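You operate a simulated robot arm through the tools that you are given. There is no shell and no other tool.

Carry out the task below with a simulated two-armed robot. There is one attempt and no reset: what you move stays moved.

Task
Light the purple-marked dent with the white lamp and tap it flat.
Fine: use the white peg and the grey mallet, put both back; lamp on before you tap, and left on. Set down upright: grey mallet, white peg.

The check looks at the end state, three seconds after you hand in, the way a careful person would. Anything else that was tipped, shoved, dropped, spilled or broken makes it a failure.

Robot
Two 7-joint arms with fingered hands on one trunk that stands fixed in place. Base frame: the origin is at the foot of the trunk, x ahead of it, y to its left, z up; the work surface is at about z = 872. Lengths are in mm, angles in degrees, forces in N, time in s.
The left shoulder is at [73, 157, 1134], the right one opposite. With the tool pointing down near the work surface each hand reaches from about 440 to 880 mm from the base axis, measured 20 degrees to its own side. Payload 4 kg a hand.
The TCP of each hand is the grasp point between the finger pads, 30 mm short of the fingertips. In the tool frame z runs along the fingers and y along their closing line. Largest opening 104 mm; the body of the gripper starts 35 mm behind the TCP. The gripper is a hand of 3 fingers: y runs from the thumb to the fingers, the wrist lies at [-15, -104, -178] in the tool frame, and closing takes about 1.5 s.
Orientation is that of the tool frame in the base frame, as a unit quaternion [w, x, y, z]. With the fingers straight down and the wrist toward the robot, the tool's x, y and z point along [0, 1, 0], [1, 0, 0] and [0, 0, -1] of the base frame.

Tools
- The arms move only by the tool nudge_tool. It takes "left_targets", "right_targets" or both (then of equal length, played together; a hand with none holds still); each is a list of rows, each an object of numbers (a shift or turn left out is 0, a gripper value left out holds the last): "tx", "ty", "tz": the shift along the base's x, y, z in mm; "ax", "ay", "az": the turn, a rotation vector about the base's x, y, z in degrees. In form: [{"tx": .., "ty": .., "tz": .., "ax": .., "ay": .., "az": ..}, ...]. A call has 1 to 20 rows; each row is the pose to reach, as a shift and turn from the pose commanded when the call began. "left_hand" and "right_hand" are, for a hand that has rows, the finger opening in mm, from 0 to 104, set as the call begins (left out, the last holds). Rows are played at 5 a second. More than 50 mm and 8.6 degrees between two rows, or a gripper value outside its range, and nothing of the call is played. A pose out of reach is approached as far as the arm can. The call stops where the force on the tool passes 40 N (or 10 N more than at its start, if that is more) or the arm is blocked; 0.2 s more then pass. Each finger travels about 153 mm/s and halts on what it meets, pressing with about 22 N; the grip force reading is that of the motor and also rises with nothing between the fingers. The clock runs only during rows and for 0.2 s after the last one: add rows that repeat a pose to give the fingers time. The reply holds the time, the measured pose of the TCP, the force on the tool along the base axes, the opening and the grip force, in the units named above and with some noise, with the torque about the TCP (base axes, N m) and any sound that the robot's microphone picked up.
- Cameras (640 x 400 px; columns grow to the right, rows downward): "scene" is now at [138.7, 16.3, 1357.3]; the picture's right is [0.18, -0.98, 0.00], its down [-0.62, -0.11, -0.77] and it looks along [0.76, 0.14, -0.63] (base axes); focal length 214 px, centre (320, 200). "left" rides on the left gripper at [-64, -94, -117] in its tool frame; the picture's right is [-0.72, -0.33, 0.61], its down [0.64, -0.65, 0.40] and it looks along [0.27, 0.68, 0.68] (tool axes); focal length 238 px, centre (320, 200). "right" rides on the right gripper at [64, -94, -117] in its tool frame; the picture's right is [-0.72, 0.33, -0.61], its down [-0.64, -0.65, 0.40] and it looks along [-0.27, 0.68, 0.68] (tool axes); focal length 238 px, centre (320, 200). There is no depth. A picture from a camera that has moved, and an enlarged one, comes with that camera's place and axes in the base frame and with its lens.
- camera(camera): a new picture of that camera. No time passes.
- move_column(by): slides the trunk up (or, below 0, down) by that many mm; the arms and the scene camera ride with it, the base frame stays. It gives what a move gives, with no picture.
- set_fingers(index, middle, thumb_bend, thumb_turn, hand): sets how far each is bent, from 0 (flat) to 1 (curled in); at 0.3 the hand is open as for a grip, at 0.7 the pads meet at the TCP. One left out holds its place. A second passes; each finger stops where it meets its share of the squeeze, and holds until it gets a number again. A gripper value or a shape takes the hand back. It gives what a move gives, with no picture; readings hold the bend of each and the force on the fingers (four entries, about 0 where the hand has none), thumb and palm. thumb_turn goes from beside the hand (0) to across from the fingers (1), as for a grip.
- grasp_type(shape, hand): the hand has 3 fingers and takes this shape, open, in about a second: jaw (thumb against the fingers, like two jaws); tri (thumb and two fingers); tip (a fingertip pinch); poke (one finger out to press); point (the index stretched); flat (the hand flat); cup (the hand cupped); fist (a fist). The gripper value then closes the fingers along that shape, each until it touches; the sizes above hold for jaw. It gives what a move gives, with no picture.
- turn_head(pan, tilt): turns the head with the scene camera to pan (to the left, within 86 degrees either way) and tilt (down, from -29 to 69), counted from straight ahead of the robot. It gives what a move gives.
- inspect(camera, box): a new picture of the part [left, top, right, bottom] of that camera's present view, enlarged. No time passes.
- sign_off(): hands the job in; it is judged then, once.

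Nothing tells you positions but the pictures and the camera data. Unless the task says otherwise, let go and move clear before handing in.

The tools are called after ">>>" as a command line: name --argument value ..., lists and objects as JSON in quotes. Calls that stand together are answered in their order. nudge_tool: Moves the arms, as the interface text tells. Its arguments: {"type":"object","properties":{"left_targets":{"type":"array","items":{"type":"object","properties":{"tx":{"type":"number"},"ty":{"type":"number"},"tz":{"type":"number"},"ax":{"type":"number"},"ay":{"type":"number"},"az":{"type":"number"}}}},"left_hand":{"type":"number"},"right_targets":{"type":"array","items":{"type":"object","properties":{"tx":{"type":"number"},"ty":{"type":"number"},"tz":{"type":"number"},"ax":{"type":"number"},"ay":{"type":"number"},"az":{"type":"number"}}}},"right_hand":{"type":"number"}},"required":[]} The other tools are called the same way: move_column (by) slides the trunk up or down; grasp_type (shape, hand) gives the hand a shape; set_fingers (index, middle, thumb_bend, thumb_turn, hand) moves the fingers one by one; turn_head (pan, tilt) turns the head that bears the scene camera; camera (camera) takes a picture; inspect (camera, box) takes an enlarged picture of a part of a camera's view; sign_off () hands the job in.

At the start:

```text
clock: 0.0
left_tcp_pos: [465.6, 398.4, 1230.2]
left_tcp_rot: [0.0, 0.708, 0.707, -0.001]
left_wrist_force: [0.6, 0.6, -0.2]
left_torque: [0.02, 0.02, 0.04]
left_finger_gap: 103.7
left_grip_force: 0.0
left_shape: jaw
left_bend: [0.3, 0.3, 0.3, 0.98]
left_finger forces: [0.0, 0.0, 0.1, 0.0, 0.0, 0.0]
right_tcp_pos: [608.7, -47.6, 1185.8]
right_tcp_rot: [0.0, 0.707, 0.707, -0.002]
right_wrist_force: [-0.3, 0.0, 0.1]
right_torque: [-0.01, 0.0, 0.01]
right_finger_gap: 103.5
right_grip_force: 0.0
right_shape: jaw
right_bend: [0.3, 0.3, 0.3, 0.98]
right_finger forces: [0.0, 0.1, 0.1, 0.0, 0.0, 0.0]
trunk travel left (down, up): [-550.0, 390.0]
head pan, tilt: [10.1, 39.2]
```

scene: 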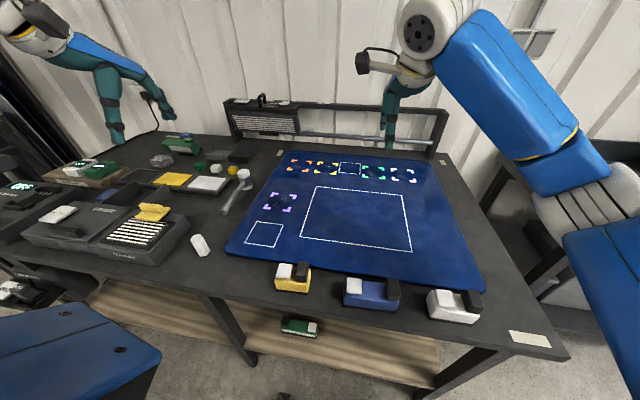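
right: 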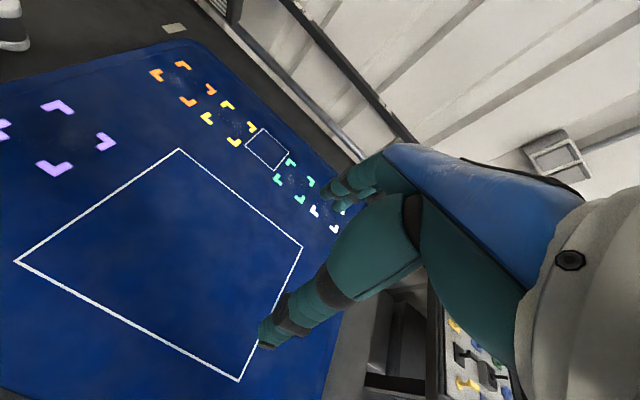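
left: 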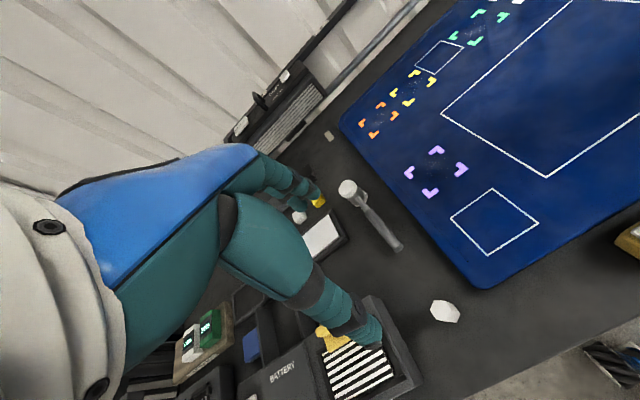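

I see a bench with a blue mat, coloured corner marks (purple at left), a grey mallet lying or standing left of the mat, a white peg nearby, and three lamp-like blocks at the front. I will zoom in to identify things.

>>> inspect --camera "scene" --box '[140, 130, 300, 230]'

>>> inspect --camera "scene" --box '[260, 230, 500, 380]'

>>> inspect --camera "scene" --box '[0, 130, 240, 280]'

>>> inspect --camera "left" --box '[280, 140, 520, 290]'

>>> inspect --camera "scene" --box '[220, 80, 460, 230]'

```text
4.00 times, centred on (220, 180) of scene
camera zoom: at [138.7, 16.3, 1357.3], right [0.18, -0.98, 0.0], down [-0.62, -0.11, -0.77], along [0.76, 0.14, -0.63], focal length 858 px, centre (720, 280)
```

zoom: 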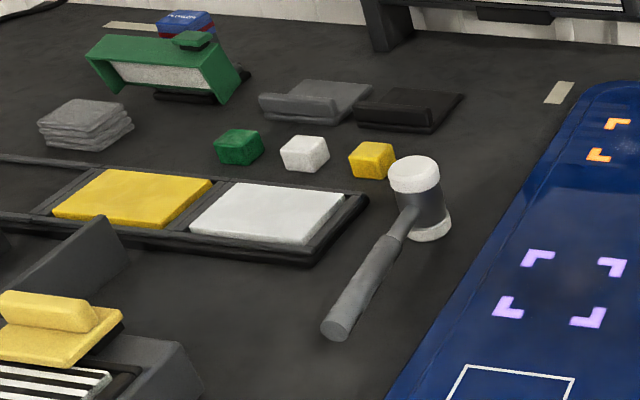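

```text
2.67 times, centred on (380, 305) of scene
camera zoom: at [138.7, 16.3, 1357.3], right [0.18, -0.98, 0.0], down [-0.62, -0.11, -0.77], along [0.76, 0.14, -0.63], focal length 572 px, centre (160, -80)
```

zoom: 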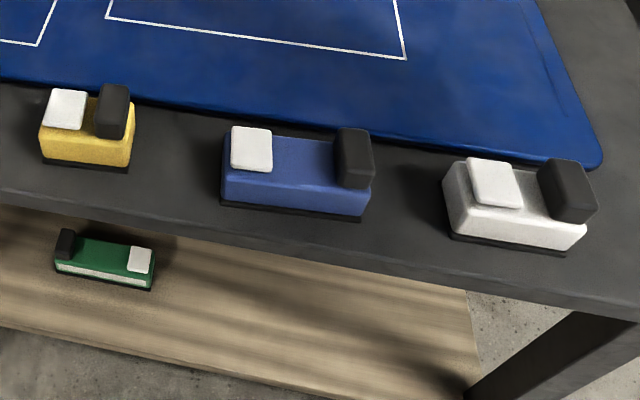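

```text
2.67 times, centred on (120, 205) of scene
camera zoom: at [138.7, 16.3, 1357.3], right [0.18, -0.98, 0.0], down [-0.62, -0.11, -0.77], along [0.76, 0.14, -0.63], focal length 572 px, centre (853, 187)
```

zoom: 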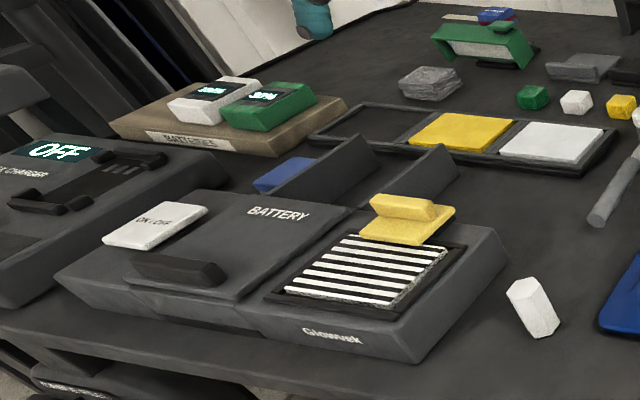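

```text
2.67 times, centred on (400, 215) of left
camera zoom: at [372.5, 332.6, 1349.2], right [-0.33, -0.72, -0.61], down [-0.65, 0.64, -0.4], along [0.68, 0.27, -0.68], focal length 636 px, centre (107, 160)
```

zoom: 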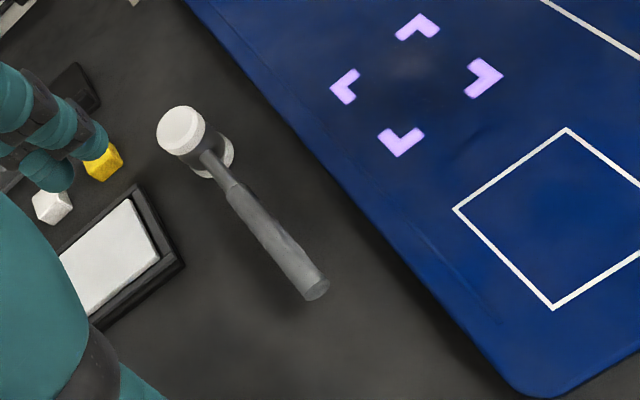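

```text
2.67 times, centred on (340, 155) of scene
camera zoom: at [138.7, 16.3, 1357.3], right [0.18, -0.98, 0.0], down [-0.62, -0.11, -0.77], along [0.76, 0.14, -0.63], focal length 572 px, centre (267, 320)
```

zoom: 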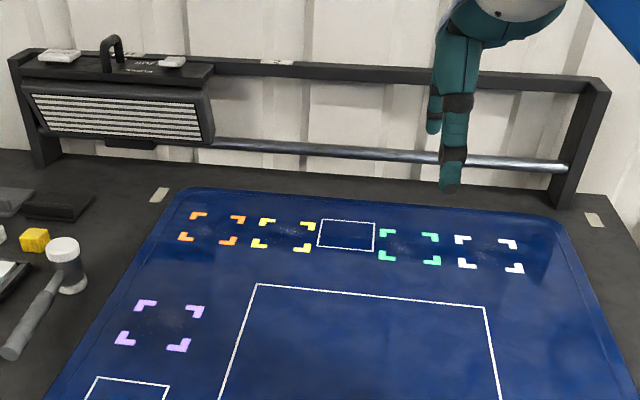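

The picture holds several candidate lamps (front blocks in yellow, blue and white, a rail lamp, a striped box), so I look closer before deciding.

>>> inspect --camera "scene" --box '[410, 270, 500, 330]'

>>> inspect --camera "scene" --box '[220, 80, 310, 140]'

>>> inspect --camera "scene" --box '[20, 190, 220, 270]'

>>> inspect --camera "scene" --box '[0, 150, 120, 230]'

>>> inspect --camera "scene" --box '[260, 260, 350, 320]'

>>> inspect --camera "scene" --box '[240, 180, 330, 240]'

>>> turn_head --pan 50 --tilt 45

>>> camera --camera "scene"

```text
6.67 times, centred on (455, 300) of scene
camera zoom: at [138.7, 16.3, 1357.3], right [0.18, -0.98, 0.0], down [-0.62, -0.11, -0.77], along [0.76, 0.14, -0.63], focal length 1430 px, centre (-580, -467)
```

zoom: 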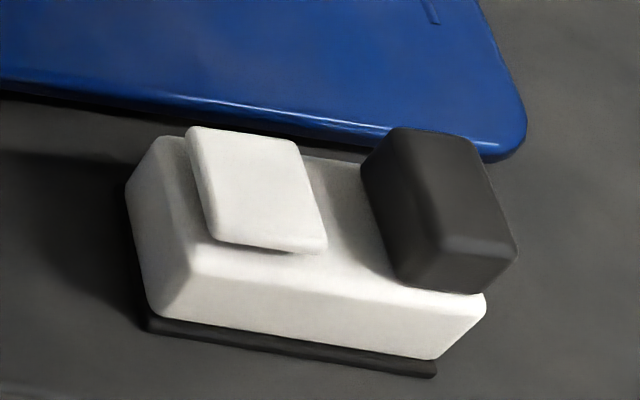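

```text
6.67 times, centred on (265, 110) of scene
camera zoom: at [138.7, 16.3, 1357.3], right [0.18, -0.98, 0.0], down [-0.62, -0.11, -0.77], along [0.76, 0.14, -0.63], focal length 1430 px, centre (687, 800)
```

zoom: 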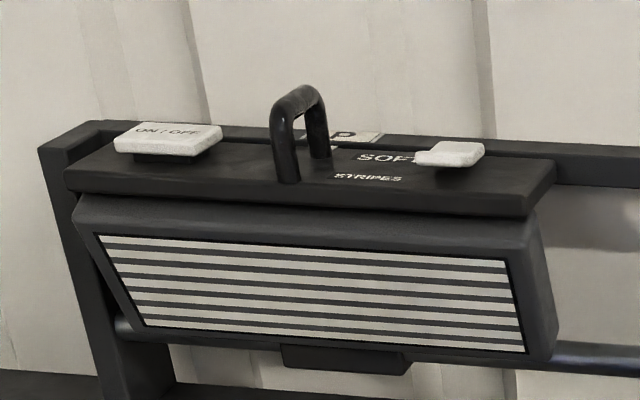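

```text
3.20 times, centred on (120, 230) of scene
camera zoom: at [138.7, 16.3, 1357.3], right [0.18, -0.98, 0.0], down [-0.62, -0.11, -0.77], along [0.76, 0.14, -0.63], focal length 686 px, centre (960, 104)
```

zoom: 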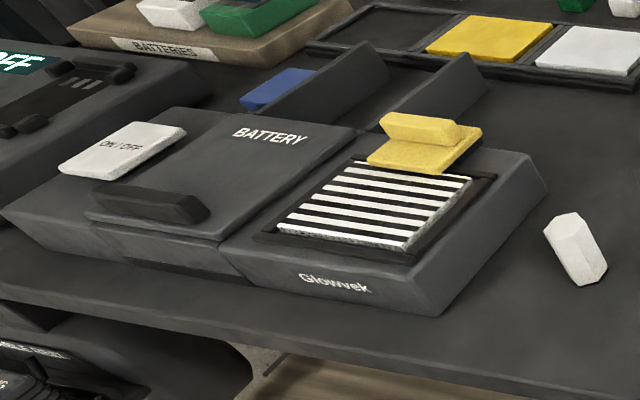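

```text
5.00 times, centred on (60, 190) of scene
camera zoom: at [138.7, 16.3, 1357.3], right [0.18, -0.98, 0.0], down [-0.62, -0.11, -0.77], along [0.76, 0.14, -0.63], focal length 1072 px, centre (1620, 250)
```

zoom: 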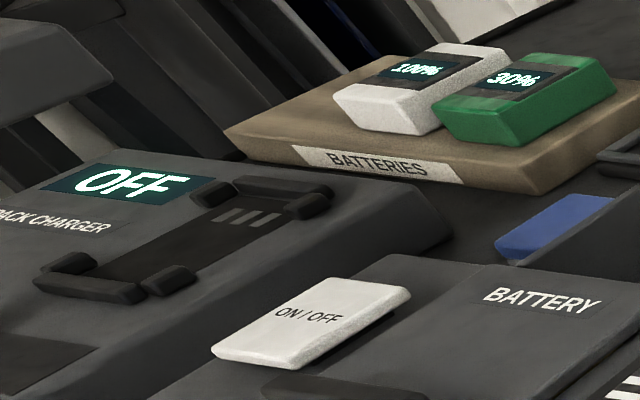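

```text
6.67 times, centred on (305, 290) of scene
camera zoom: at [138.7, 16.3, 1357.3], right [0.18, -0.98, 0.0], down [-0.62, -0.11, -0.77], along [0.76, 0.14, -0.63], focal length 1430 px, centre (420, -400)
```

zoom: 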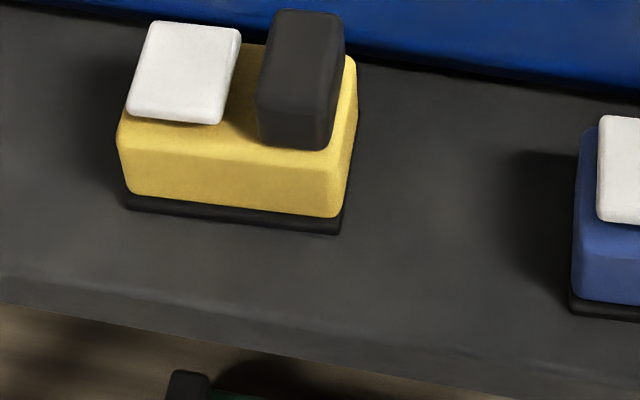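

```text
6.67 times, centred on (285, 210) of scene
camera zoom: at [138.7, 16.3, 1357.3], right [0.18, -0.98, 0.0], down [-0.62, -0.11, -0.77], along [0.76, 0.14, -0.63], focal length 1430 px, centre (553, 133)
```

zoom: 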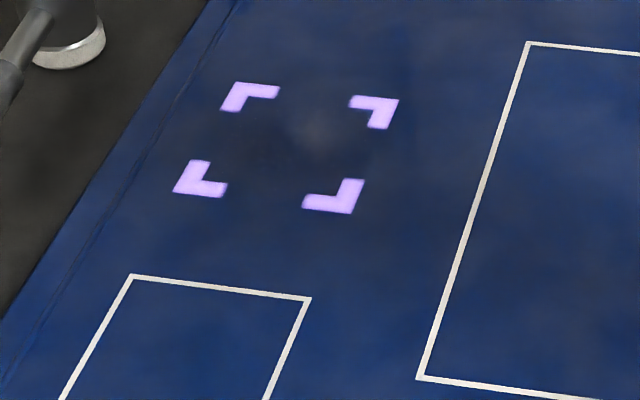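

```text
clock: 1.1
left_tcp_pos: [463.9, 396.9, 1231.6]
left_tcp_rot: [0.0, 0.707, 0.707, 0.0]
left_wrist_force: [-0.2, 0.2, -0.5]
left_torque: [0.02, -0.02, -0.02]
left_finger_gap: 103.6
left_grip_force: 0.0
left_shape: jaw
left_bend: [0.3, 0.3, 0.3, 0.98]
left_finger forces: [0.1, 0.0, 0.0, 0.0, 0.0, 0.0]
right_tcp_pos: [607.3, -49.3, 1186.6]
right_tcp_rot: [-0.001, 0.706, 0.708, 0.0]
right_wrist_force: [-0.1, 0.3, 0.5]
right_torque: [0.01, 0.02, 0.0]
right_finger_gap: 103.7
right_grip_force: 0.0
right_shape: jaw
right_bend: [0.3, 0.3, 0.3, 0.98]
right_finger forces: [0.0, 0.0, 0.1, 0.0, 0.0, 0.1]
trunk travel left (down, up): [-550.0, 390.0]
head pan, tilt: [50.0, 45.0]
```

```text
taken
camera scene: at [106.8, 63.6, 1348.8], right [0.77, -0.64, 0.0], down [-0.46, -0.54, -0.71], along [0.45, 0.54, -0.71], focal length 214 px, centre (320, 200)
```

scene: 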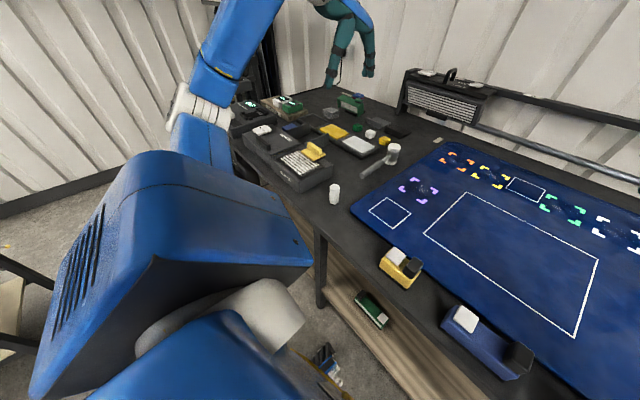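

>>> inspect --camera "scene" --box '[320, 80, 440, 160]'

>>> inspect --camera "scene" --box '[230, 85, 350, 165]'

>>> inspect --camera "scene" --box '[300, 140, 420, 220]'

>>> inspect --camera "scene" --box '[340, 230, 580, 390]'

>>> inspect --camera "scene" --box '[280, 310, 400, 390]'

```text
5.00 times, centred on (380, 120) of scene
camera zoom: at [106.8, 63.6, 1348.8], right [0.77, -0.64, 0.0], down [-0.46, -0.54, -0.71], along [0.45, 0.54, -0.71], focal length 1072 px, centre (20, 600)
```

zoom: 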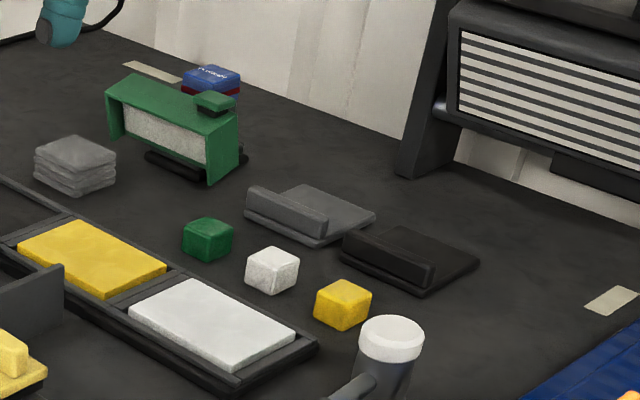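

```text
5.00 times, centred on (290, 125) of scene
camera zoom: at [106.8, 63.6, 1348.8], right [0.77, -0.64, 0.0], down [-0.46, -0.54, -0.71], along [0.45, 0.54, -0.71], focal length 1072 px, centre (470, 575)
```

zoom: 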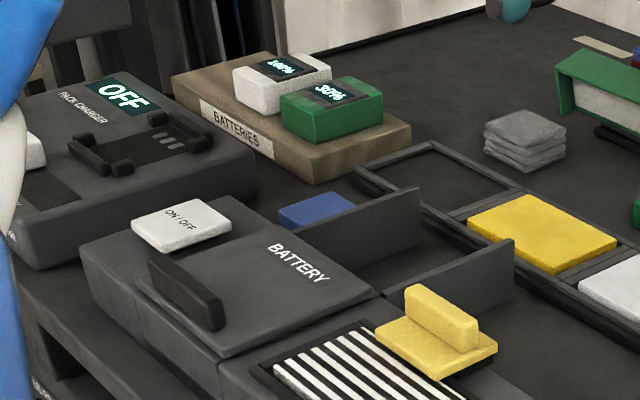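

```text
5.00 times, centred on (360, 180) of scene
camera zoom: at [106.8, 63.6, 1348.8], right [0.77, -0.64, 0.0], down [-0.46, -0.54, -0.71], along [0.45, 0.54, -0.71], focal length 1072 px, centre (120, 300)
```

zoom: 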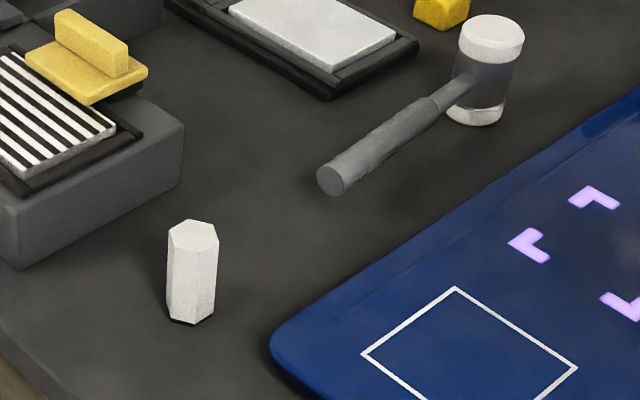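

```text
2.50 times, centred on (460, 310) of scene
camera zoom: at [106.8, 63.6, 1348.8], right [0.77, -0.64, 0.0], down [-0.46, -0.54, -0.71], along [0.45, 0.54, -0.71], focal length 536 px, centre (-30, -75)
```

zoom: 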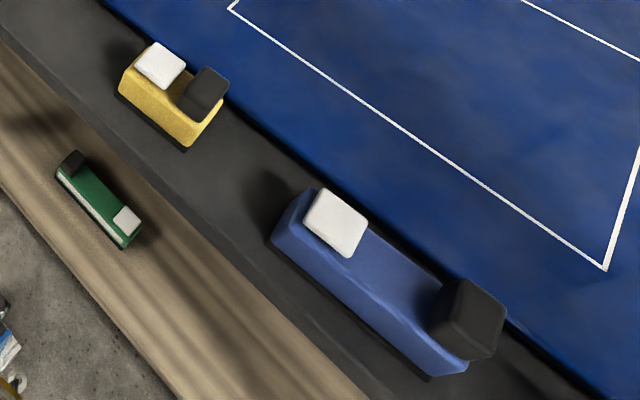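

```text
5.00 times, centred on (340, 350) of scene
camera zoom: at [106.8, 63.6, 1348.8], right [0.77, -0.64, 0.0], down [-0.46, -0.54, -0.71], along [0.45, 0.54, -0.71], focal length 1072 px, centre (220, -550)
```

zoom: 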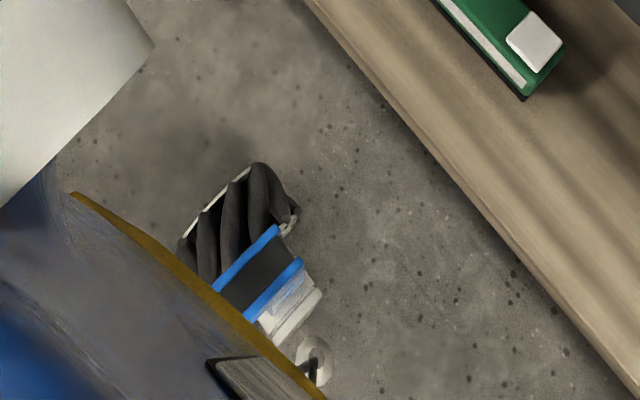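

The front blocks look like small lamps with a white push-button and a dark block on top; the green one on the shelf shows a light strip on a long side, so the white one likely shines towards the mat. I turn the head to the white lamp for a better view.

>>> turn_head --pan -30 --tilt 55

>>> camera --camera "scene"

>>> inspect --camera "scene" --box '[270, 150, 370, 220]'

```text
clock: 2.6
left_tcp_pos: [463.5, 396.7, 1232.8]
left_tcp_rot: [0.0, 0.706, 0.708, 0.0]
left_wrist_force: [0.2, -0.4, -0.3]
left_torque: [-0.03, -0.01, -0.02]
left_finger_gap: 103.8
left_grip_force: 0.1
left_shape: jaw
left_bend: [0.3, 0.3, 0.3, 0.98]
left_finger forces: [0.0, 0.0, 0.0, 0.0, 0.0, 0.0]
right_tcp_pos: [607.3, -47.7, 1186.1]
right_tcp_rot: [0.0, 0.706, 0.708, -0.001]
right_wrist_force: [-0.5, 0.3, -0.2]
right_torque: [0.04, -0.01, 0.01]
right_finger_gap: 103.9
right_grip_force: 0.0
right_shape: jaw
right_bend: [0.3, 0.3, 0.3, 0.98]
right_finger forces: [0.0, 0.0, 0.0, 0.0, 0.0, 0.0]
trunk travel left (down, up): [-550.0, 390.0]
head pan, tilt: [-30.0, 55.0]
```

```text
taken
camera scene: at [116.9, -34.8, 1335.5], right [-0.5, -0.87, 0.0], down [-0.71, 0.41, -0.57], along [0.49, -0.29, -0.82], focal length 214 px, centre (320, 200)
```

scene: 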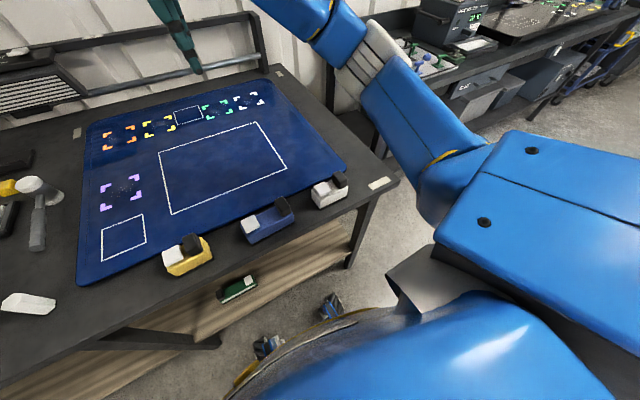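

```text
5.71 times, centred on (320, 185) of scene
camera zoom: at [116.9, -34.8, 1335.5], right [-0.5, -0.87, 0.0], down [-0.71, 0.41, -0.57], along [0.49, -0.29, -0.82], focal length 1226 px, centre (320, 286)
```

zoom: 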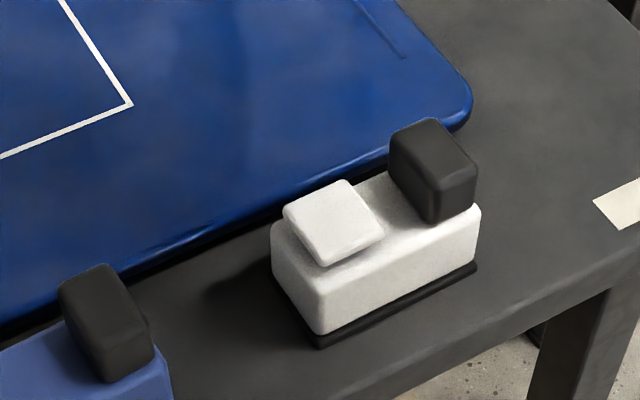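

The white lamp stands axis-aligned near (392, -223) with its button at about (396, -203, 918) and a dark knob at its right end. I close the right hand and bring it above the button.

>>> nudge_tool --right_targets '[{"tx": -26, "ty": -19, "tz": -20}, {"tx": -52, "ty": -38, "tz": -40}, {"tx": -78, "ty": -57, "tz": -60}, {"tx": -104, "ty": -76, "tz": -80}, {"tx": -130, "ty": -95, "tz": -100}, {"tx": -156, "ty": -115, "tz": -120}, {"tx": -182, "ty": -135, "tz": -140}, {"tx": -211, "ty": -155, "tz": -160}, {"tx": -211, "ty": -155, "tz": -190}, {"tx": -211, "ty": -155, "tz": -190}]' --right_hand 0

>>> camera --camera "right"

>>> camera --camera "scene"

>>> inspect --camera "scene" --box '[250, 120, 390, 220]'

```text
clock: 4.8
left_tcp_pos: [463.2, 396.0, 1232.0]
left_tcp_rot: [0.0, 0.707, 0.707, -0.001]
left_wrist_force: [0.0, 0.3, 0.5]
left_torque: [-0.01, -0.01, -0.03]
left_finger_gap: 103.5
left_grip_force: 0.1
left_shape: jaw
left_bend: [0.3, 0.3, 0.3, 0.98]
left_finger forces: [0.1, 0.0, 0.0, 0.0, 0.0, 0.0]
right_tcp_pos: [436.9, -213.1, 1000.9]
right_tcp_rot: [0.001, 0.706, 0.708, -0.002]
right_wrist_force: [0.8, 0.3, -0.3]
right_torque: [-0.01, -0.02, 0.0]
right_finger_gap: 0.0
right_grip_force: 21.6
right_shape: jaw
right_bend: [0.7, 0.7, 0.45, 1.0]
right_finger forces: [0.1, 0.0, 0.1, 0.1, 0.0, 0.0]
right hand out of reach, approached as far as the arm can: row 7, 8, 9, 10
trunk travel left (down, up): [-550.0, 390.0]
head pan, tilt: [-30.0, 55.0]
```

```text
taken
camera right: at [342.5, -150.2, 1117.0], right [0.33, -0.72, 0.61], down [-0.65, -0.64, -0.4], along [0.68, -0.27, -0.68], focal length 238 px, centre (320, 200)
```

right: 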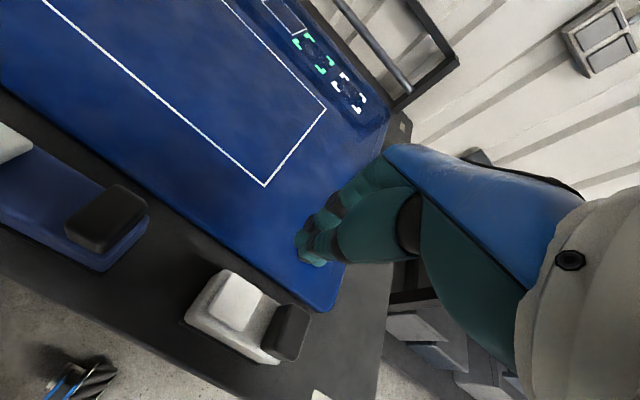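

```text
taken
camera scene: at [115.9, -35.5, 1335.6], right [-0.5, -0.87, 0.0], down [-0.71, 0.41, -0.57], along [0.5, -0.29, -0.82], focal length 214 px, centre (320, 200)
```

scene: 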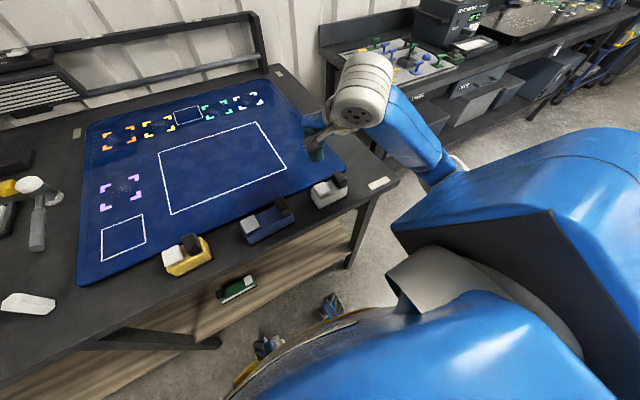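

```text
4.00 times, centred on (320, 170) of scene
camera zoom: at [115.9, -35.5, 1335.6], right [-0.5, -0.87, 0.0], down [-0.71, 0.41, -0.57], along [0.5, -0.29, -0.82], focal length 858 px, centre (320, 320)
```

zoom: 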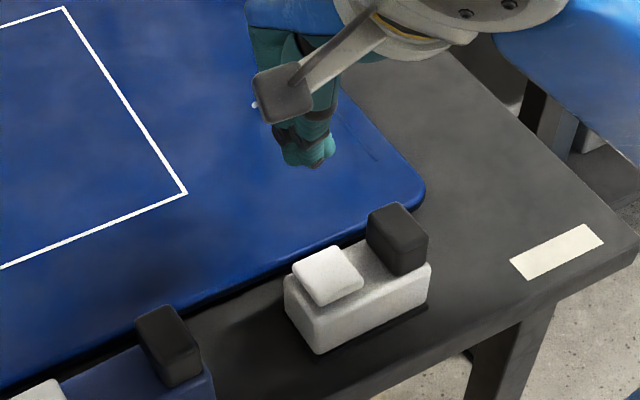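

The right arm is too folded to get close at this trunk height. I'll raise the trunk to give it room near the table edge.

>>> move_column --by 220

>>> nudge_tool --right_targets '[{"tx": -21, "ty": 5, "tz": -40}, {"tx": -41, "ty": 10, "tz": -80}, {"tx": -41, "ty": 10, "tz": -120}, {"tx": -41, "ty": 10, "tz": -160}, {"tx": -41, "ty": 10, "tz": -200}, {"tx": -41, "ty": 10, "tz": -240}, {"tx": -41, "ty": 10, "tz": -240}]'

>>> camera --camera "right"

>>> camera --camera "scene"

```text
clock: 7.1
left_tcp_pos: [464.1, 396.5, 1452.2]
left_tcp_rot: [0.0, 0.707, 0.707, 0.0]
left_wrist_force: [0.7, 0.0, -0.1]
left_torque: [-0.02, 0.02, 0.0]
left_finger_gap: 103.8
left_grip_force: 0.1
left_shape: jaw
left_bend: [0.3, 0.3, 0.3, 0.98]
left_finger forces: [0.0, 0.0, 0.0, 0.0, 0.1, 0.0]
right_tcp_pos: [437.9, -211.7, 1220.5]
right_tcp_rot: [0.0, 0.706, 0.708, 0.0]
right_wrist_force: [0.2, 0.0, 0.3]
right_torque: [0.0, 0.04, 0.01]
right_finger_gap: 0.2
right_grip_force: 22.0
right_shape: jaw
right_bend: [0.7, 0.7, 0.45, 1.0]
right_finger forces: [0.0, 0.0, 0.0, 0.0, 0.0, 0.0]
trunk travel left (down, up): [-770.0, 170.0]
head pan, tilt: [-30.0, 55.0]
```

```text
clock: 8.7
left_tcp_pos: [464.8, 394.4, 1452.8]
left_tcp_rot: [-0.001, 0.707, 0.707, 0.001]
left_wrist_force: [0.5, -0.4, 0.1]
left_torque: [-0.03, -0.02, -0.02]
left_finger_gap: 103.4
left_grip_force: 0.1
left_shape: jaw
left_bend: [0.3, 0.3, 0.3, 0.98]
left_finger forces: [0.0, 0.0, 0.1, 0.0, 0.0, 0.1]
right_tcp_pos: [398.2, -204.6, 980.8]
right_tcp_rot: [-0.001, 0.707, 0.707, 0.001]
right_wrist_force: [0.6, 0.0, -0.6]
right_torque: [-0.01, -0.04, -0.02]
right_finger_gap: 0.1
right_grip_force: 21.5
right_shape: jaw
right_bend: [0.7, 0.7, 0.45, 1.0]
right_finger forces: [0.0, 0.1, 0.0, 0.0, 0.0, 0.0]
right hand out of reach, approached as far as the arm can: row 1, 2, 3, 4
trunk travel left (down, up): [-770.0, 170.0]
head pan, tilt: [-30.0, 55.0]
```

```text
taken
camera right: at [301.7, -142.1, 1096.6], right [0.33, -0.72, 0.61], down [-0.65, -0.64, -0.4], along [0.68, -0.27, -0.68], focal length 238 px, centre (320, 200)
```

right: 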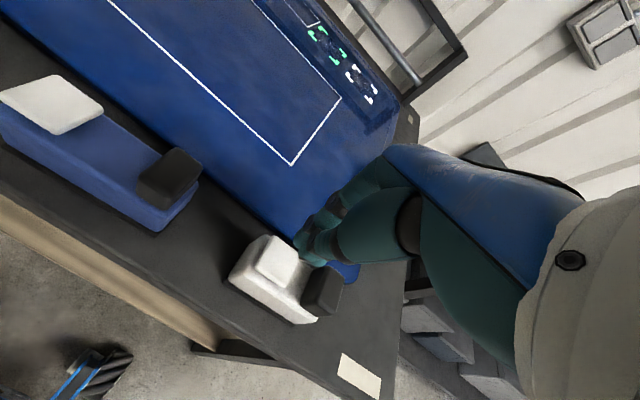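

```text
taken
camera scene: at [116.2, -38.1, 1555.5], right [-0.5, -0.87, 0.0], down [-0.71, 0.41, -0.57], along [0.5, -0.29, -0.82], focal length 214 px, centre (320, 200)
```

scene: 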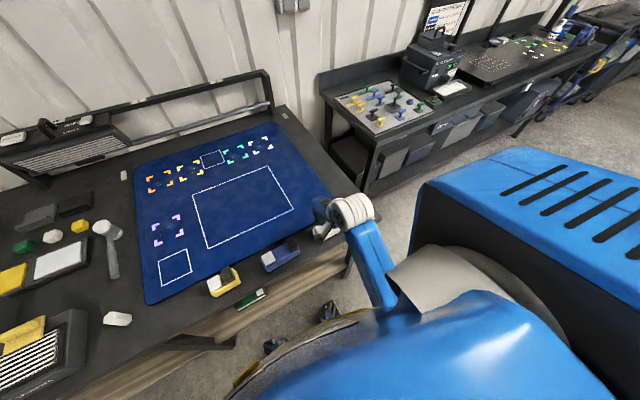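

Hand is over the button (pictures agree on about (395, -205)). I lower in fine steps to press it.

>>> nudge_tool --right_targets '[{"tz": -15}, {"tz": -27}, {"tz": -30}, {"tz": -32}, {"tz": -34}, {"tz": -36}]'

>>> inspect --camera "right" --box '[180, 180, 400, 330]'

```text
clock: 10.1
left_tcp_pos: [463.6, 397.2, 1452.7]
left_tcp_rot: [0.0, 0.707, 0.707, 0.0]
left_wrist_force: [0.1, 1.4, 0.3]
left_torque: [-0.03, 0.0, -0.01]
left_finger_gap: 103.5
left_grip_force: 0.1
left_shape: jaw
left_bend: [0.3, 0.3, 0.3, 0.98]
left_finger forces: [0.0, 0.0, 0.0, 0.0, 0.0, 0.0]
right_tcp_pos: [397.2, -203.0, 946.3]
right_tcp_rot: [-0.001, 0.706, 0.708, -0.001]
right_wrist_force: [0.0, 1.0, 0.5]
right_torque: [-0.02, 0.0, -0.01]
right_finger_gap: 0.2
right_grip_force: 22.0
right_shape: jaw
right_bend: [0.7, 0.7, 0.45, 1.0]
right_finger forces: [0.0, 0.1, 0.1, 0.1, 0.1, 0.0]
trunk travel left (down, up): [-770.0, 170.0]
head pan, tilt: [-30.0, 55.0]
```

```text
2.67 times, centred on (290, 255) of right
camera zoom: at [301.8, -140.4, 1061.7], right [0.33, -0.72, 0.61], down [-0.65, -0.64, -0.4], along [0.68, -0.27, -0.68], focal length 636 px, centre (400, 53)
```

zoom: 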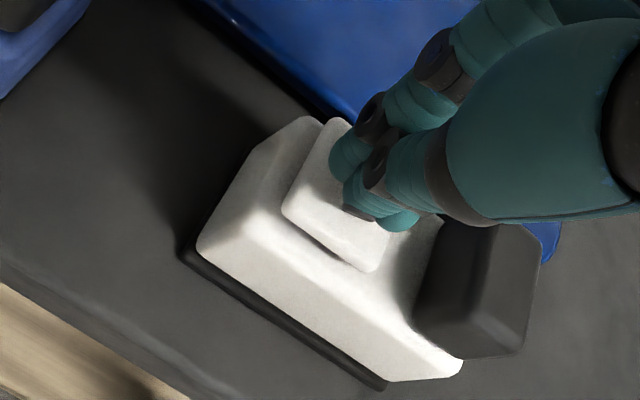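

Fingers hover just over the button with no contact force yet. I continue down in small steps.

>>> nudge_tool --right_targets '[{"tz": -2}, {"tz": -4}, {"tz": -6}]'

>>> inspect --camera "right" --box '[180, 180, 400, 330]'

```text
clock: 10.9
left_tcp_pos: [464.5, 397.6, 1452.1]
left_tcp_rot: [0.0, 0.707, 0.708, 0.0]
left_wrist_force: [0.5, -0.2, 0.1]
left_torque: [0.01, -0.01, 0.02]
left_finger_gap: 103.4
left_grip_force: 0.2
left_shape: jaw
left_bend: [0.3, 0.3, 0.3, 0.98]
left_finger forces: [0.0, 0.0, 0.0, 0.0, 0.0, 0.0]
right_tcp_pos: [395.8, -202.5, 939.3]
right_tcp_rot: [0.0, 0.706, 0.708, 0.0]
right_wrist_force: [0.2, -0.2, 0.0]
right_torque: [0.02, 0.0, 0.04]
right_finger_gap: 0.2
right_grip_force: 21.5
right_shape: jaw
right_bend: [0.7, 0.7, 0.45, 1.0]
right_finger forces: [0.0, 0.1, 0.0, 0.1, 0.0, 0.0]
trunk travel left (down, up): [-770.0, 170.0]
head pan, tilt: [-30.0, 55.0]
```

```text
2.67 times, centred on (290, 255) of right
camera zoom: at [301.4, -140.3, 1055.5], right [0.33, -0.72, 0.61], down [-0.65, -0.64, -0.4], along [0.68, -0.27, -0.68], focal length 636 px, centre (400, 53)
```

zoom: 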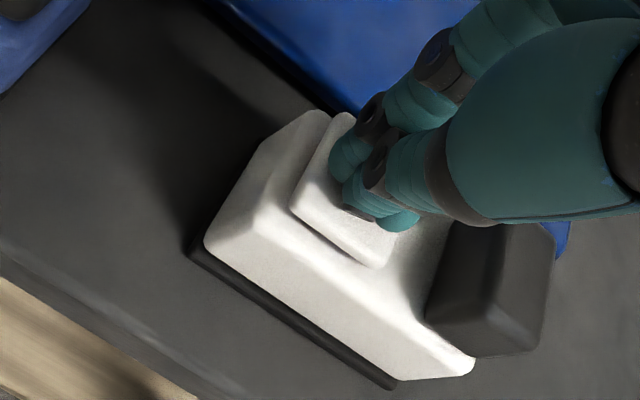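

>>> nudge_tool --right_targets '[{"tz": -2}, {"tz": -4}, {"tz": -6}, {"tz": -8}]'

>>> inspect --camera "right" --box '[180, 180, 400, 330]'

```text
clock: 11.9
left_tcp_pos: [461.0, 398.6, 1452.9]
left_tcp_rot: [0.002, 0.706, 0.708, -0.001]
left_wrist_force: [0.0, 0.4, 0.0]
left_torque: [0.0, 0.01, 0.01]
left_finger_gap: 103.3
left_grip_force: 0.1
left_shape: jaw
left_bend: [0.3, 0.3, 0.3, 0.98]
left_finger forces: [0.0, 0.0, 0.0, 0.1, 0.0, 0.1]
right_tcp_pos: [395.9, -203.3, 933.1]
right_tcp_rot: [0.003, 0.707, 0.707, 0.002]
right_wrist_force: [0.8, -2.1, 17.6]
right_torque: [0.01, -0.03, -0.02]
right_finger_gap: 0.0
right_grip_force: 22.3
right_shape: jaw
right_bend: [0.7, 0.7, 0.45, 1.0]
right_finger forces: [0.1, 0.1, 0.0, 0.0, 0.1, 0.0]
trunk travel left (down, up): [-770.0, 170.0]
head pan, tilt: [-30.0, 55.0]
heard: click
```

```text
2.67 times, centred on (290, 255) of right
camera zoom: at [300.9, -140.0, 1048.5], right [0.32, -0.72, 0.62], down [-0.65, -0.64, -0.41], along [0.69, -0.27, -0.67], focal length 636 px, centre (400, 53)
```

zoom: 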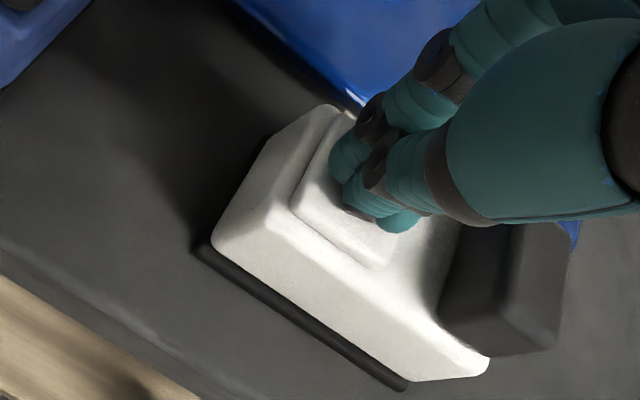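

A click was heard at about 933. I lift straight up and check where the light goes.

>>> nudge_tool --right_targets '[{"tz": 10}, {"tz": 40}, {"tz": 80}, {"tz": 80}]'

>>> camera --camera "right"

>>> camera --camera "scene"

>>> inspect --camera "scene" --box '[240, 170, 380, 280]'

```text
clock: 12.9
left_tcp_pos: [464.6, 397.1, 1451.3]
left_tcp_rot: [0.0, 0.707, 0.707, -0.001]
left_wrist_force: [0.7, 1.0, -0.7]
left_torque: [0.0, 0.02, 0.0]
left_finger_gap: 103.5
left_grip_force: 0.1
left_shape: jaw
left_bend: [0.3, 0.3, 0.3, 0.98]
left_finger forces: [0.0, 0.1, 0.0, 0.0, 0.0, 0.0]
right_tcp_pos: [397.0, -202.8, 1010.6]
right_tcp_rot: [-0.001, 0.707, 0.707, -0.001]
right_wrist_force: [0.3, -0.1, 1.0]
right_torque: [-0.03, -0.01, 0.01]
right_finger_gap: 0.1
right_grip_force: 21.9
right_shape: jaw
right_bend: [0.7, 0.7, 0.45, 1.0]
right_finger forces: [0.1, 0.0, 0.1, 0.0, 0.1, 0.1]
trunk travel left (down, up): [-770.0, 170.0]
head pan, tilt: [-30.0, 55.0]
```

```text
taken
camera right: at [301.8, -140.1, 1126.8], right [0.33, -0.72, 0.61], down [-0.65, -0.64, -0.4], along [0.68, -0.27, -0.68], focal length 238 px, centre (320, 200)
```

right: 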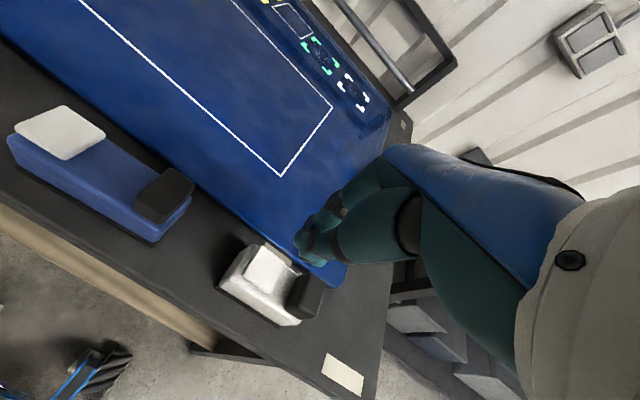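

```text
taken
camera scene: at [116.2, -34.7, 1555.6], right [-0.5, -0.87, 0.0], down [-0.71, 0.41, -0.57], along [0.5, -0.29, -0.82], focal length 214 px, centre (320, 200)
```

scene: 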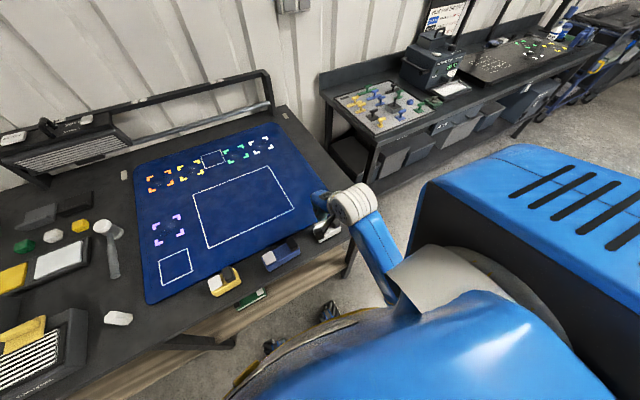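

```text
3.64 times, centred on (310, 225) of scene
camera zoom: at [116.2, -34.7, 1555.6], right [-0.5, -0.87, 0.0], down [-0.71, 0.41, -0.57], along [0.5, -0.29, -0.82], focal length 780 px, centre (356, 109)
```

zoom: 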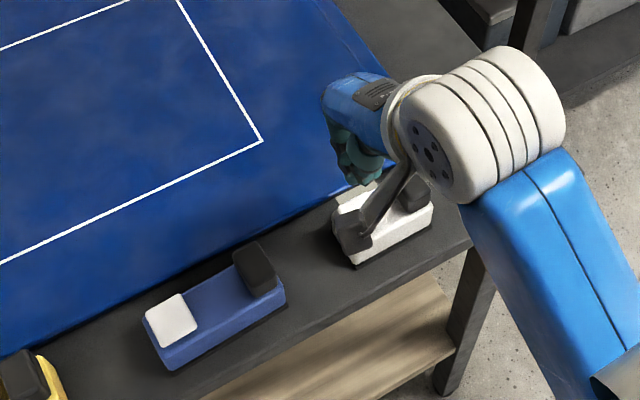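

>>> inspect --camera "right" --box '[200, 210, 360, 330]'

>>> nudge_tool --right_targets '[{"tx": 40, "tz": 20}, {"tx": 80, "tz": 50}, {"tx": 120, "tz": 80}]'

>>> camera --camera "scene"

>>> inspect --camera "scene" --box '[240, 170, 380, 280]'

```text
3.33 times, centred on (280, 270) of right
camera zoom: at [301.8, -140.1, 1126.8], right [0.33, -0.72, 0.61], down [-0.65, -0.64, -0.4], along [0.68, -0.27, -0.68], focal length 794 px, centre (453, -33)
```

zoom: 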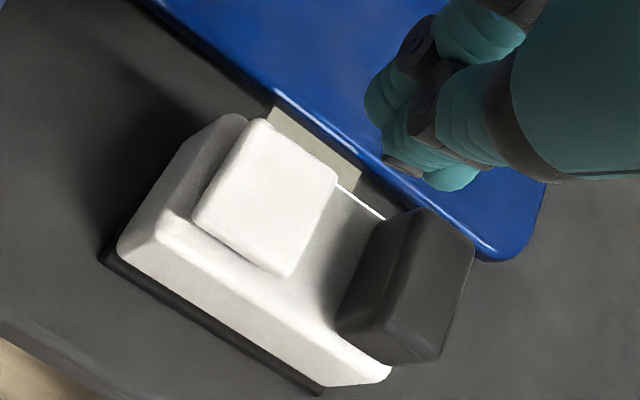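

```text
clock: 13.7
left_tcp_pos: [466.4, 396.6, 1451.1]
left_tcp_rot: [-0.001, 0.707, 0.707, -0.001]
left_wrist_force: [0.3, 0.3, 0.1]
left_torque: [0.01, 0.02, 0.01]
left_finger_gap: 103.4
left_grip_force: 0.0
left_shape: jaw
left_bend: [0.3, 0.3, 0.3, 0.98]
left_finger forces: [0.0, 0.0, 0.0, 0.0, 0.1, 0.0]
right_tcp_pos: [520.5, -203.4, 1092.4]
right_tcp_rot: [0.0, 0.706, 0.708, 0.001]
right_wrist_force: [0.4, -0.2, 0.1]
right_torque: [0.02, 0.02, -0.01]
right_finger_gap: 0.1
right_grip_force: 22.5
right_shape: jaw
right_bend: [0.7, 0.7, 0.45, 1.0]
right_finger forces: [0.1, 0.1, 0.0, 0.0, 0.1, 0.0]
trunk travel left (down, up): [-770.0, 170.0]
head pan, tilt: [-30.0, 55.0]
```

```text
taken
camera scene: at [118.7, -34.8, 1555.4], right [-0.5, -0.87, 0.0], down [-0.71, 0.41, -0.57], along [0.49, -0.29, -0.82], focal length 214 px, centre (320, 200)
```

scene: 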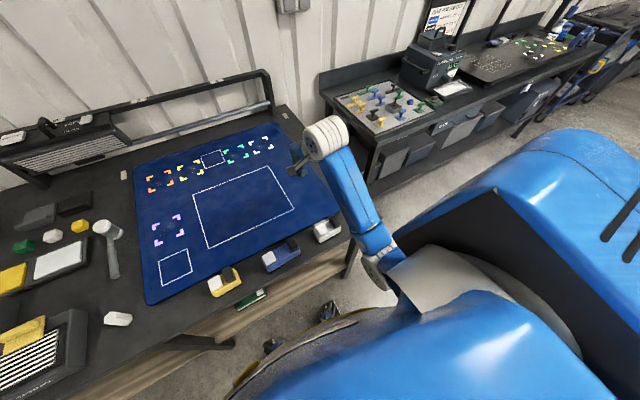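

```text
3.64 times, centred on (310, 225) of scene
camera zoom: at [118.7, -34.8, 1555.4], right [-0.5, -0.87, 0.0], down [-0.71, 0.41, -0.57], along [0.49, -0.29, -0.82], focal length 780 px, centre (356, 109)
```

zoom: 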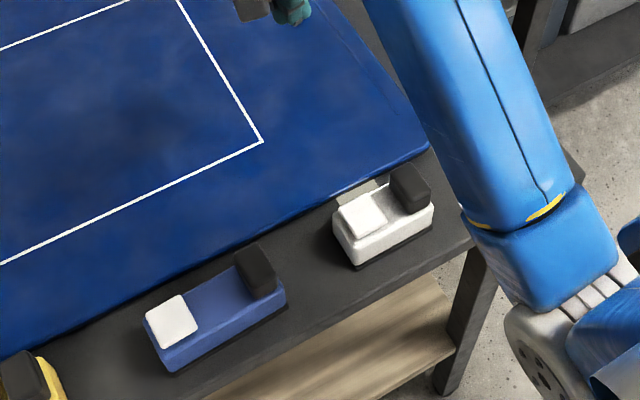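

The white lamp is on: a lit patch appears right in front of its +x face. Now I open the hand part-way and go down around the lamp body, between button and knob.

>>> nudge_tool --right_targets '[{"tx": -43, "ty": -4, "tz": -20}, {"tx": -86, "ty": -8, "tz": -40}, {"tx": -128, "ty": -11, "tz": -60}, {"tx": -128, "ty": -11, "tz": -100}, {"tx": -128, "ty": -11, "tz": -125}, {"tx": -128, "ty": -11, "tz": -125}]' --right_hand 70

>>> camera --camera "right"

>>> inspect --camera "right" --box '[200, 180, 400, 320]'

>>> inspect --camera "scene" --box '[240, 170, 380, 280]'

```text
clock: 15.1
left_tcp_pos: [464.1, 397.0, 1452.7]
left_tcp_rot: [0.001, 0.706, 0.708, 0.001]
left_wrist_force: [-0.2, -0.1, -0.2]
left_torque: [0.0, 0.01, -0.01]
left_finger_gap: 103.4
left_grip_force: 0.1
left_shape: jaw
left_bend: [0.3, 0.3, 0.3, 0.98]
left_finger forces: [0.1, 0.0, 0.1, 0.1, 0.0, 0.0]
right_tcp_pos: [390.1, -212.7, 967.2]
right_tcp_rot: [-0.001, 0.706, 0.708, 0.0]
right_wrist_force: [0.1, -0.3, 0.7]
right_torque: [0.01, 0.0, 0.01]
right_finger_gap: 69.8
right_grip_force: 0.0
right_shape: jaw
right_bend: [0.28, 0.38, 0.6, 1.0]
right_finger forces: [0.1, 0.0, 0.1, 0.0, 0.0, 0.0]
trunk travel left (down, up): [-770.0, 170.0]
head pan, tilt: [-30.0, 55.0]
```

```text
taken
camera right: at [294.5, -151.4, 1082.7], right [0.33, -0.72, 0.61], down [-0.65, -0.64, -0.4], along [0.68, -0.27, -0.68], focal length 238 px, centre (320, 200)
```

right: 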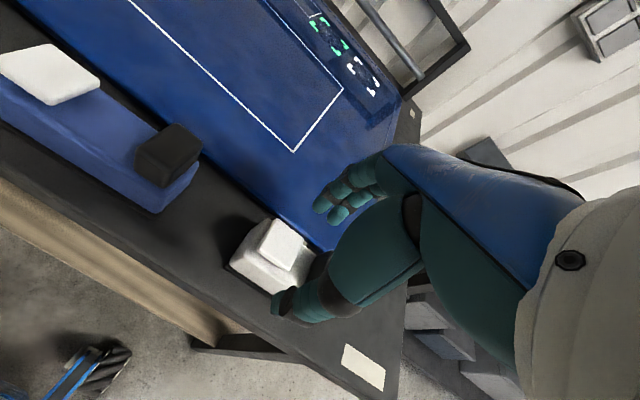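

```text
2.86 times, centred on (300, 250) of right
camera zoom: at [294.5, -151.4, 1082.7], right [0.33, -0.72, 0.61], down [-0.65, -0.64, -0.4], along [0.68, -0.27, -0.68], focal length 681 px, centre (377, 57)
```

zoom: 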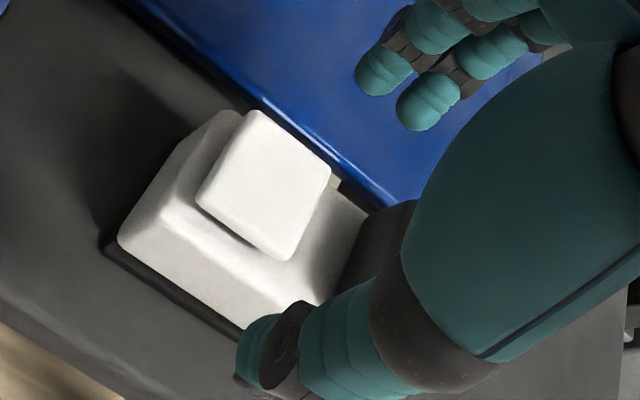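

```text
3.64 times, centred on (310, 225) of scene
camera zoom: at [115.0, -35.0, 1555.7], right [-0.5, -0.87, 0.0], down [-0.71, 0.41, -0.57], along [0.5, -0.29, -0.82], focal length 780 px, centre (356, 109)
```

zoom: 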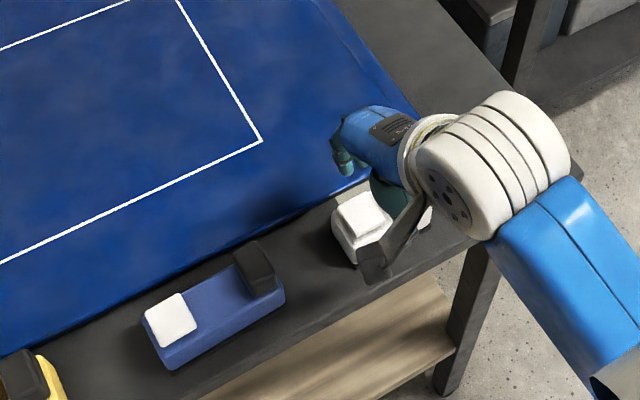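

>>> nudge_tool --right_targets '[{"tx": 2, "tz": -20}, {"tx": 2, "tz": -35}, {"tx": 2, "tz": -45}, {"tx": 2, "tz": -52}, {"tx": 2, "tz": -58}]'

>>> camera --camera "right"

>>> inspect --camera "right" --box '[200, 180, 400, 320]'

>>> inspect --camera "scene" --box '[240, 170, 380, 280]'

```text
clock: 16.3
left_tcp_pos: [464.6, 396.1, 1452.4]
left_tcp_rot: [-0.001, 0.707, 0.707, 0.001]
left_wrist_force: [0.5, 0.3, 0.5]
left_torque: [0.01, -0.01, -0.03]
left_finger_gap: 103.7
left_grip_force: 0.0
left_shape: jaw
left_bend: [0.3, 0.3, 0.3, 0.98]
left_finger forces: [0.1, 0.1, 0.0, 0.0, 0.0, 0.1]
right_tcp_pos: [390.6, -213.6, 907.4]
right_tcp_rot: [0.0, 0.707, 0.708, 0.0]
right_wrist_force: [0.6, -0.5, 1.1]
right_torque: [-0.01, 0.01, -0.03]
right_finger_gap: 70.2
right_grip_force: 0.1
right_shape: jaw
right_bend: [0.28, 0.38, 0.6, 1.0]
right_finger forces: [0.0, 0.1, 0.0, 0.0, 0.1, 0.1]
trunk travel left (down, up): [-770.0, 170.0]
head pan, tilt: [-30.0, 55.0]
```

```text
taken
camera right: at [296.1, -151.2, 1023.0], right [0.33, -0.72, 0.61], down [-0.65, -0.64, -0.4], along [0.68, -0.27, -0.68], focal length 238 px, centre (320, 200)
```

right: 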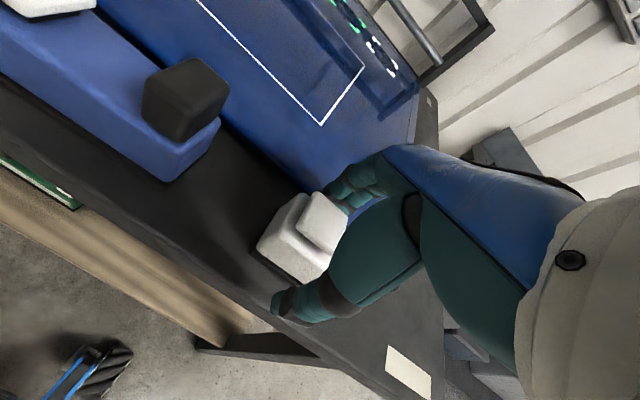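

```text
2.86 times, centred on (300, 250) of right
camera zoom: at [296.1, -151.2, 1023.0], right [0.33, -0.72, 0.61], down [-0.65, -0.64, -0.4], along [0.68, -0.27, -0.68], focal length 681 px, centre (377, 57)
```

zoom: 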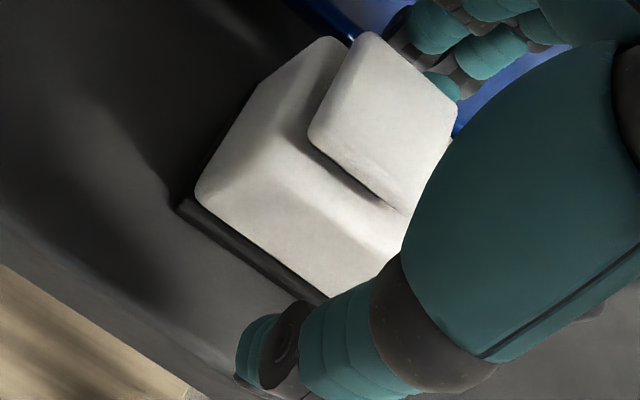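

```text
3.64 times, centred on (310, 225) of scene
camera zoom: at [115.6, -35.0, 1555.6], right [-0.5, -0.87, 0.0], down [-0.71, 0.41, -0.57], along [0.5, -0.29, -0.82], focal length 780 px, centre (356, 109)
```

zoom: 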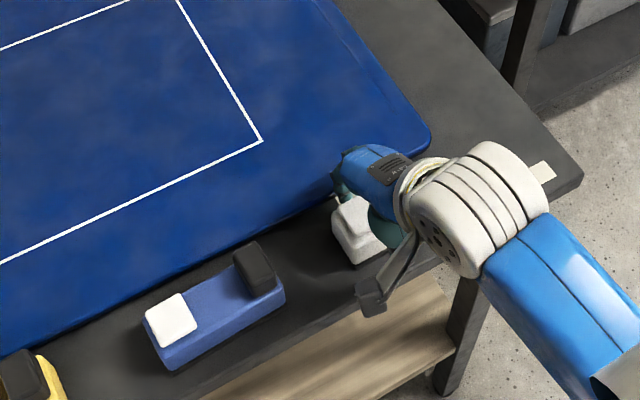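

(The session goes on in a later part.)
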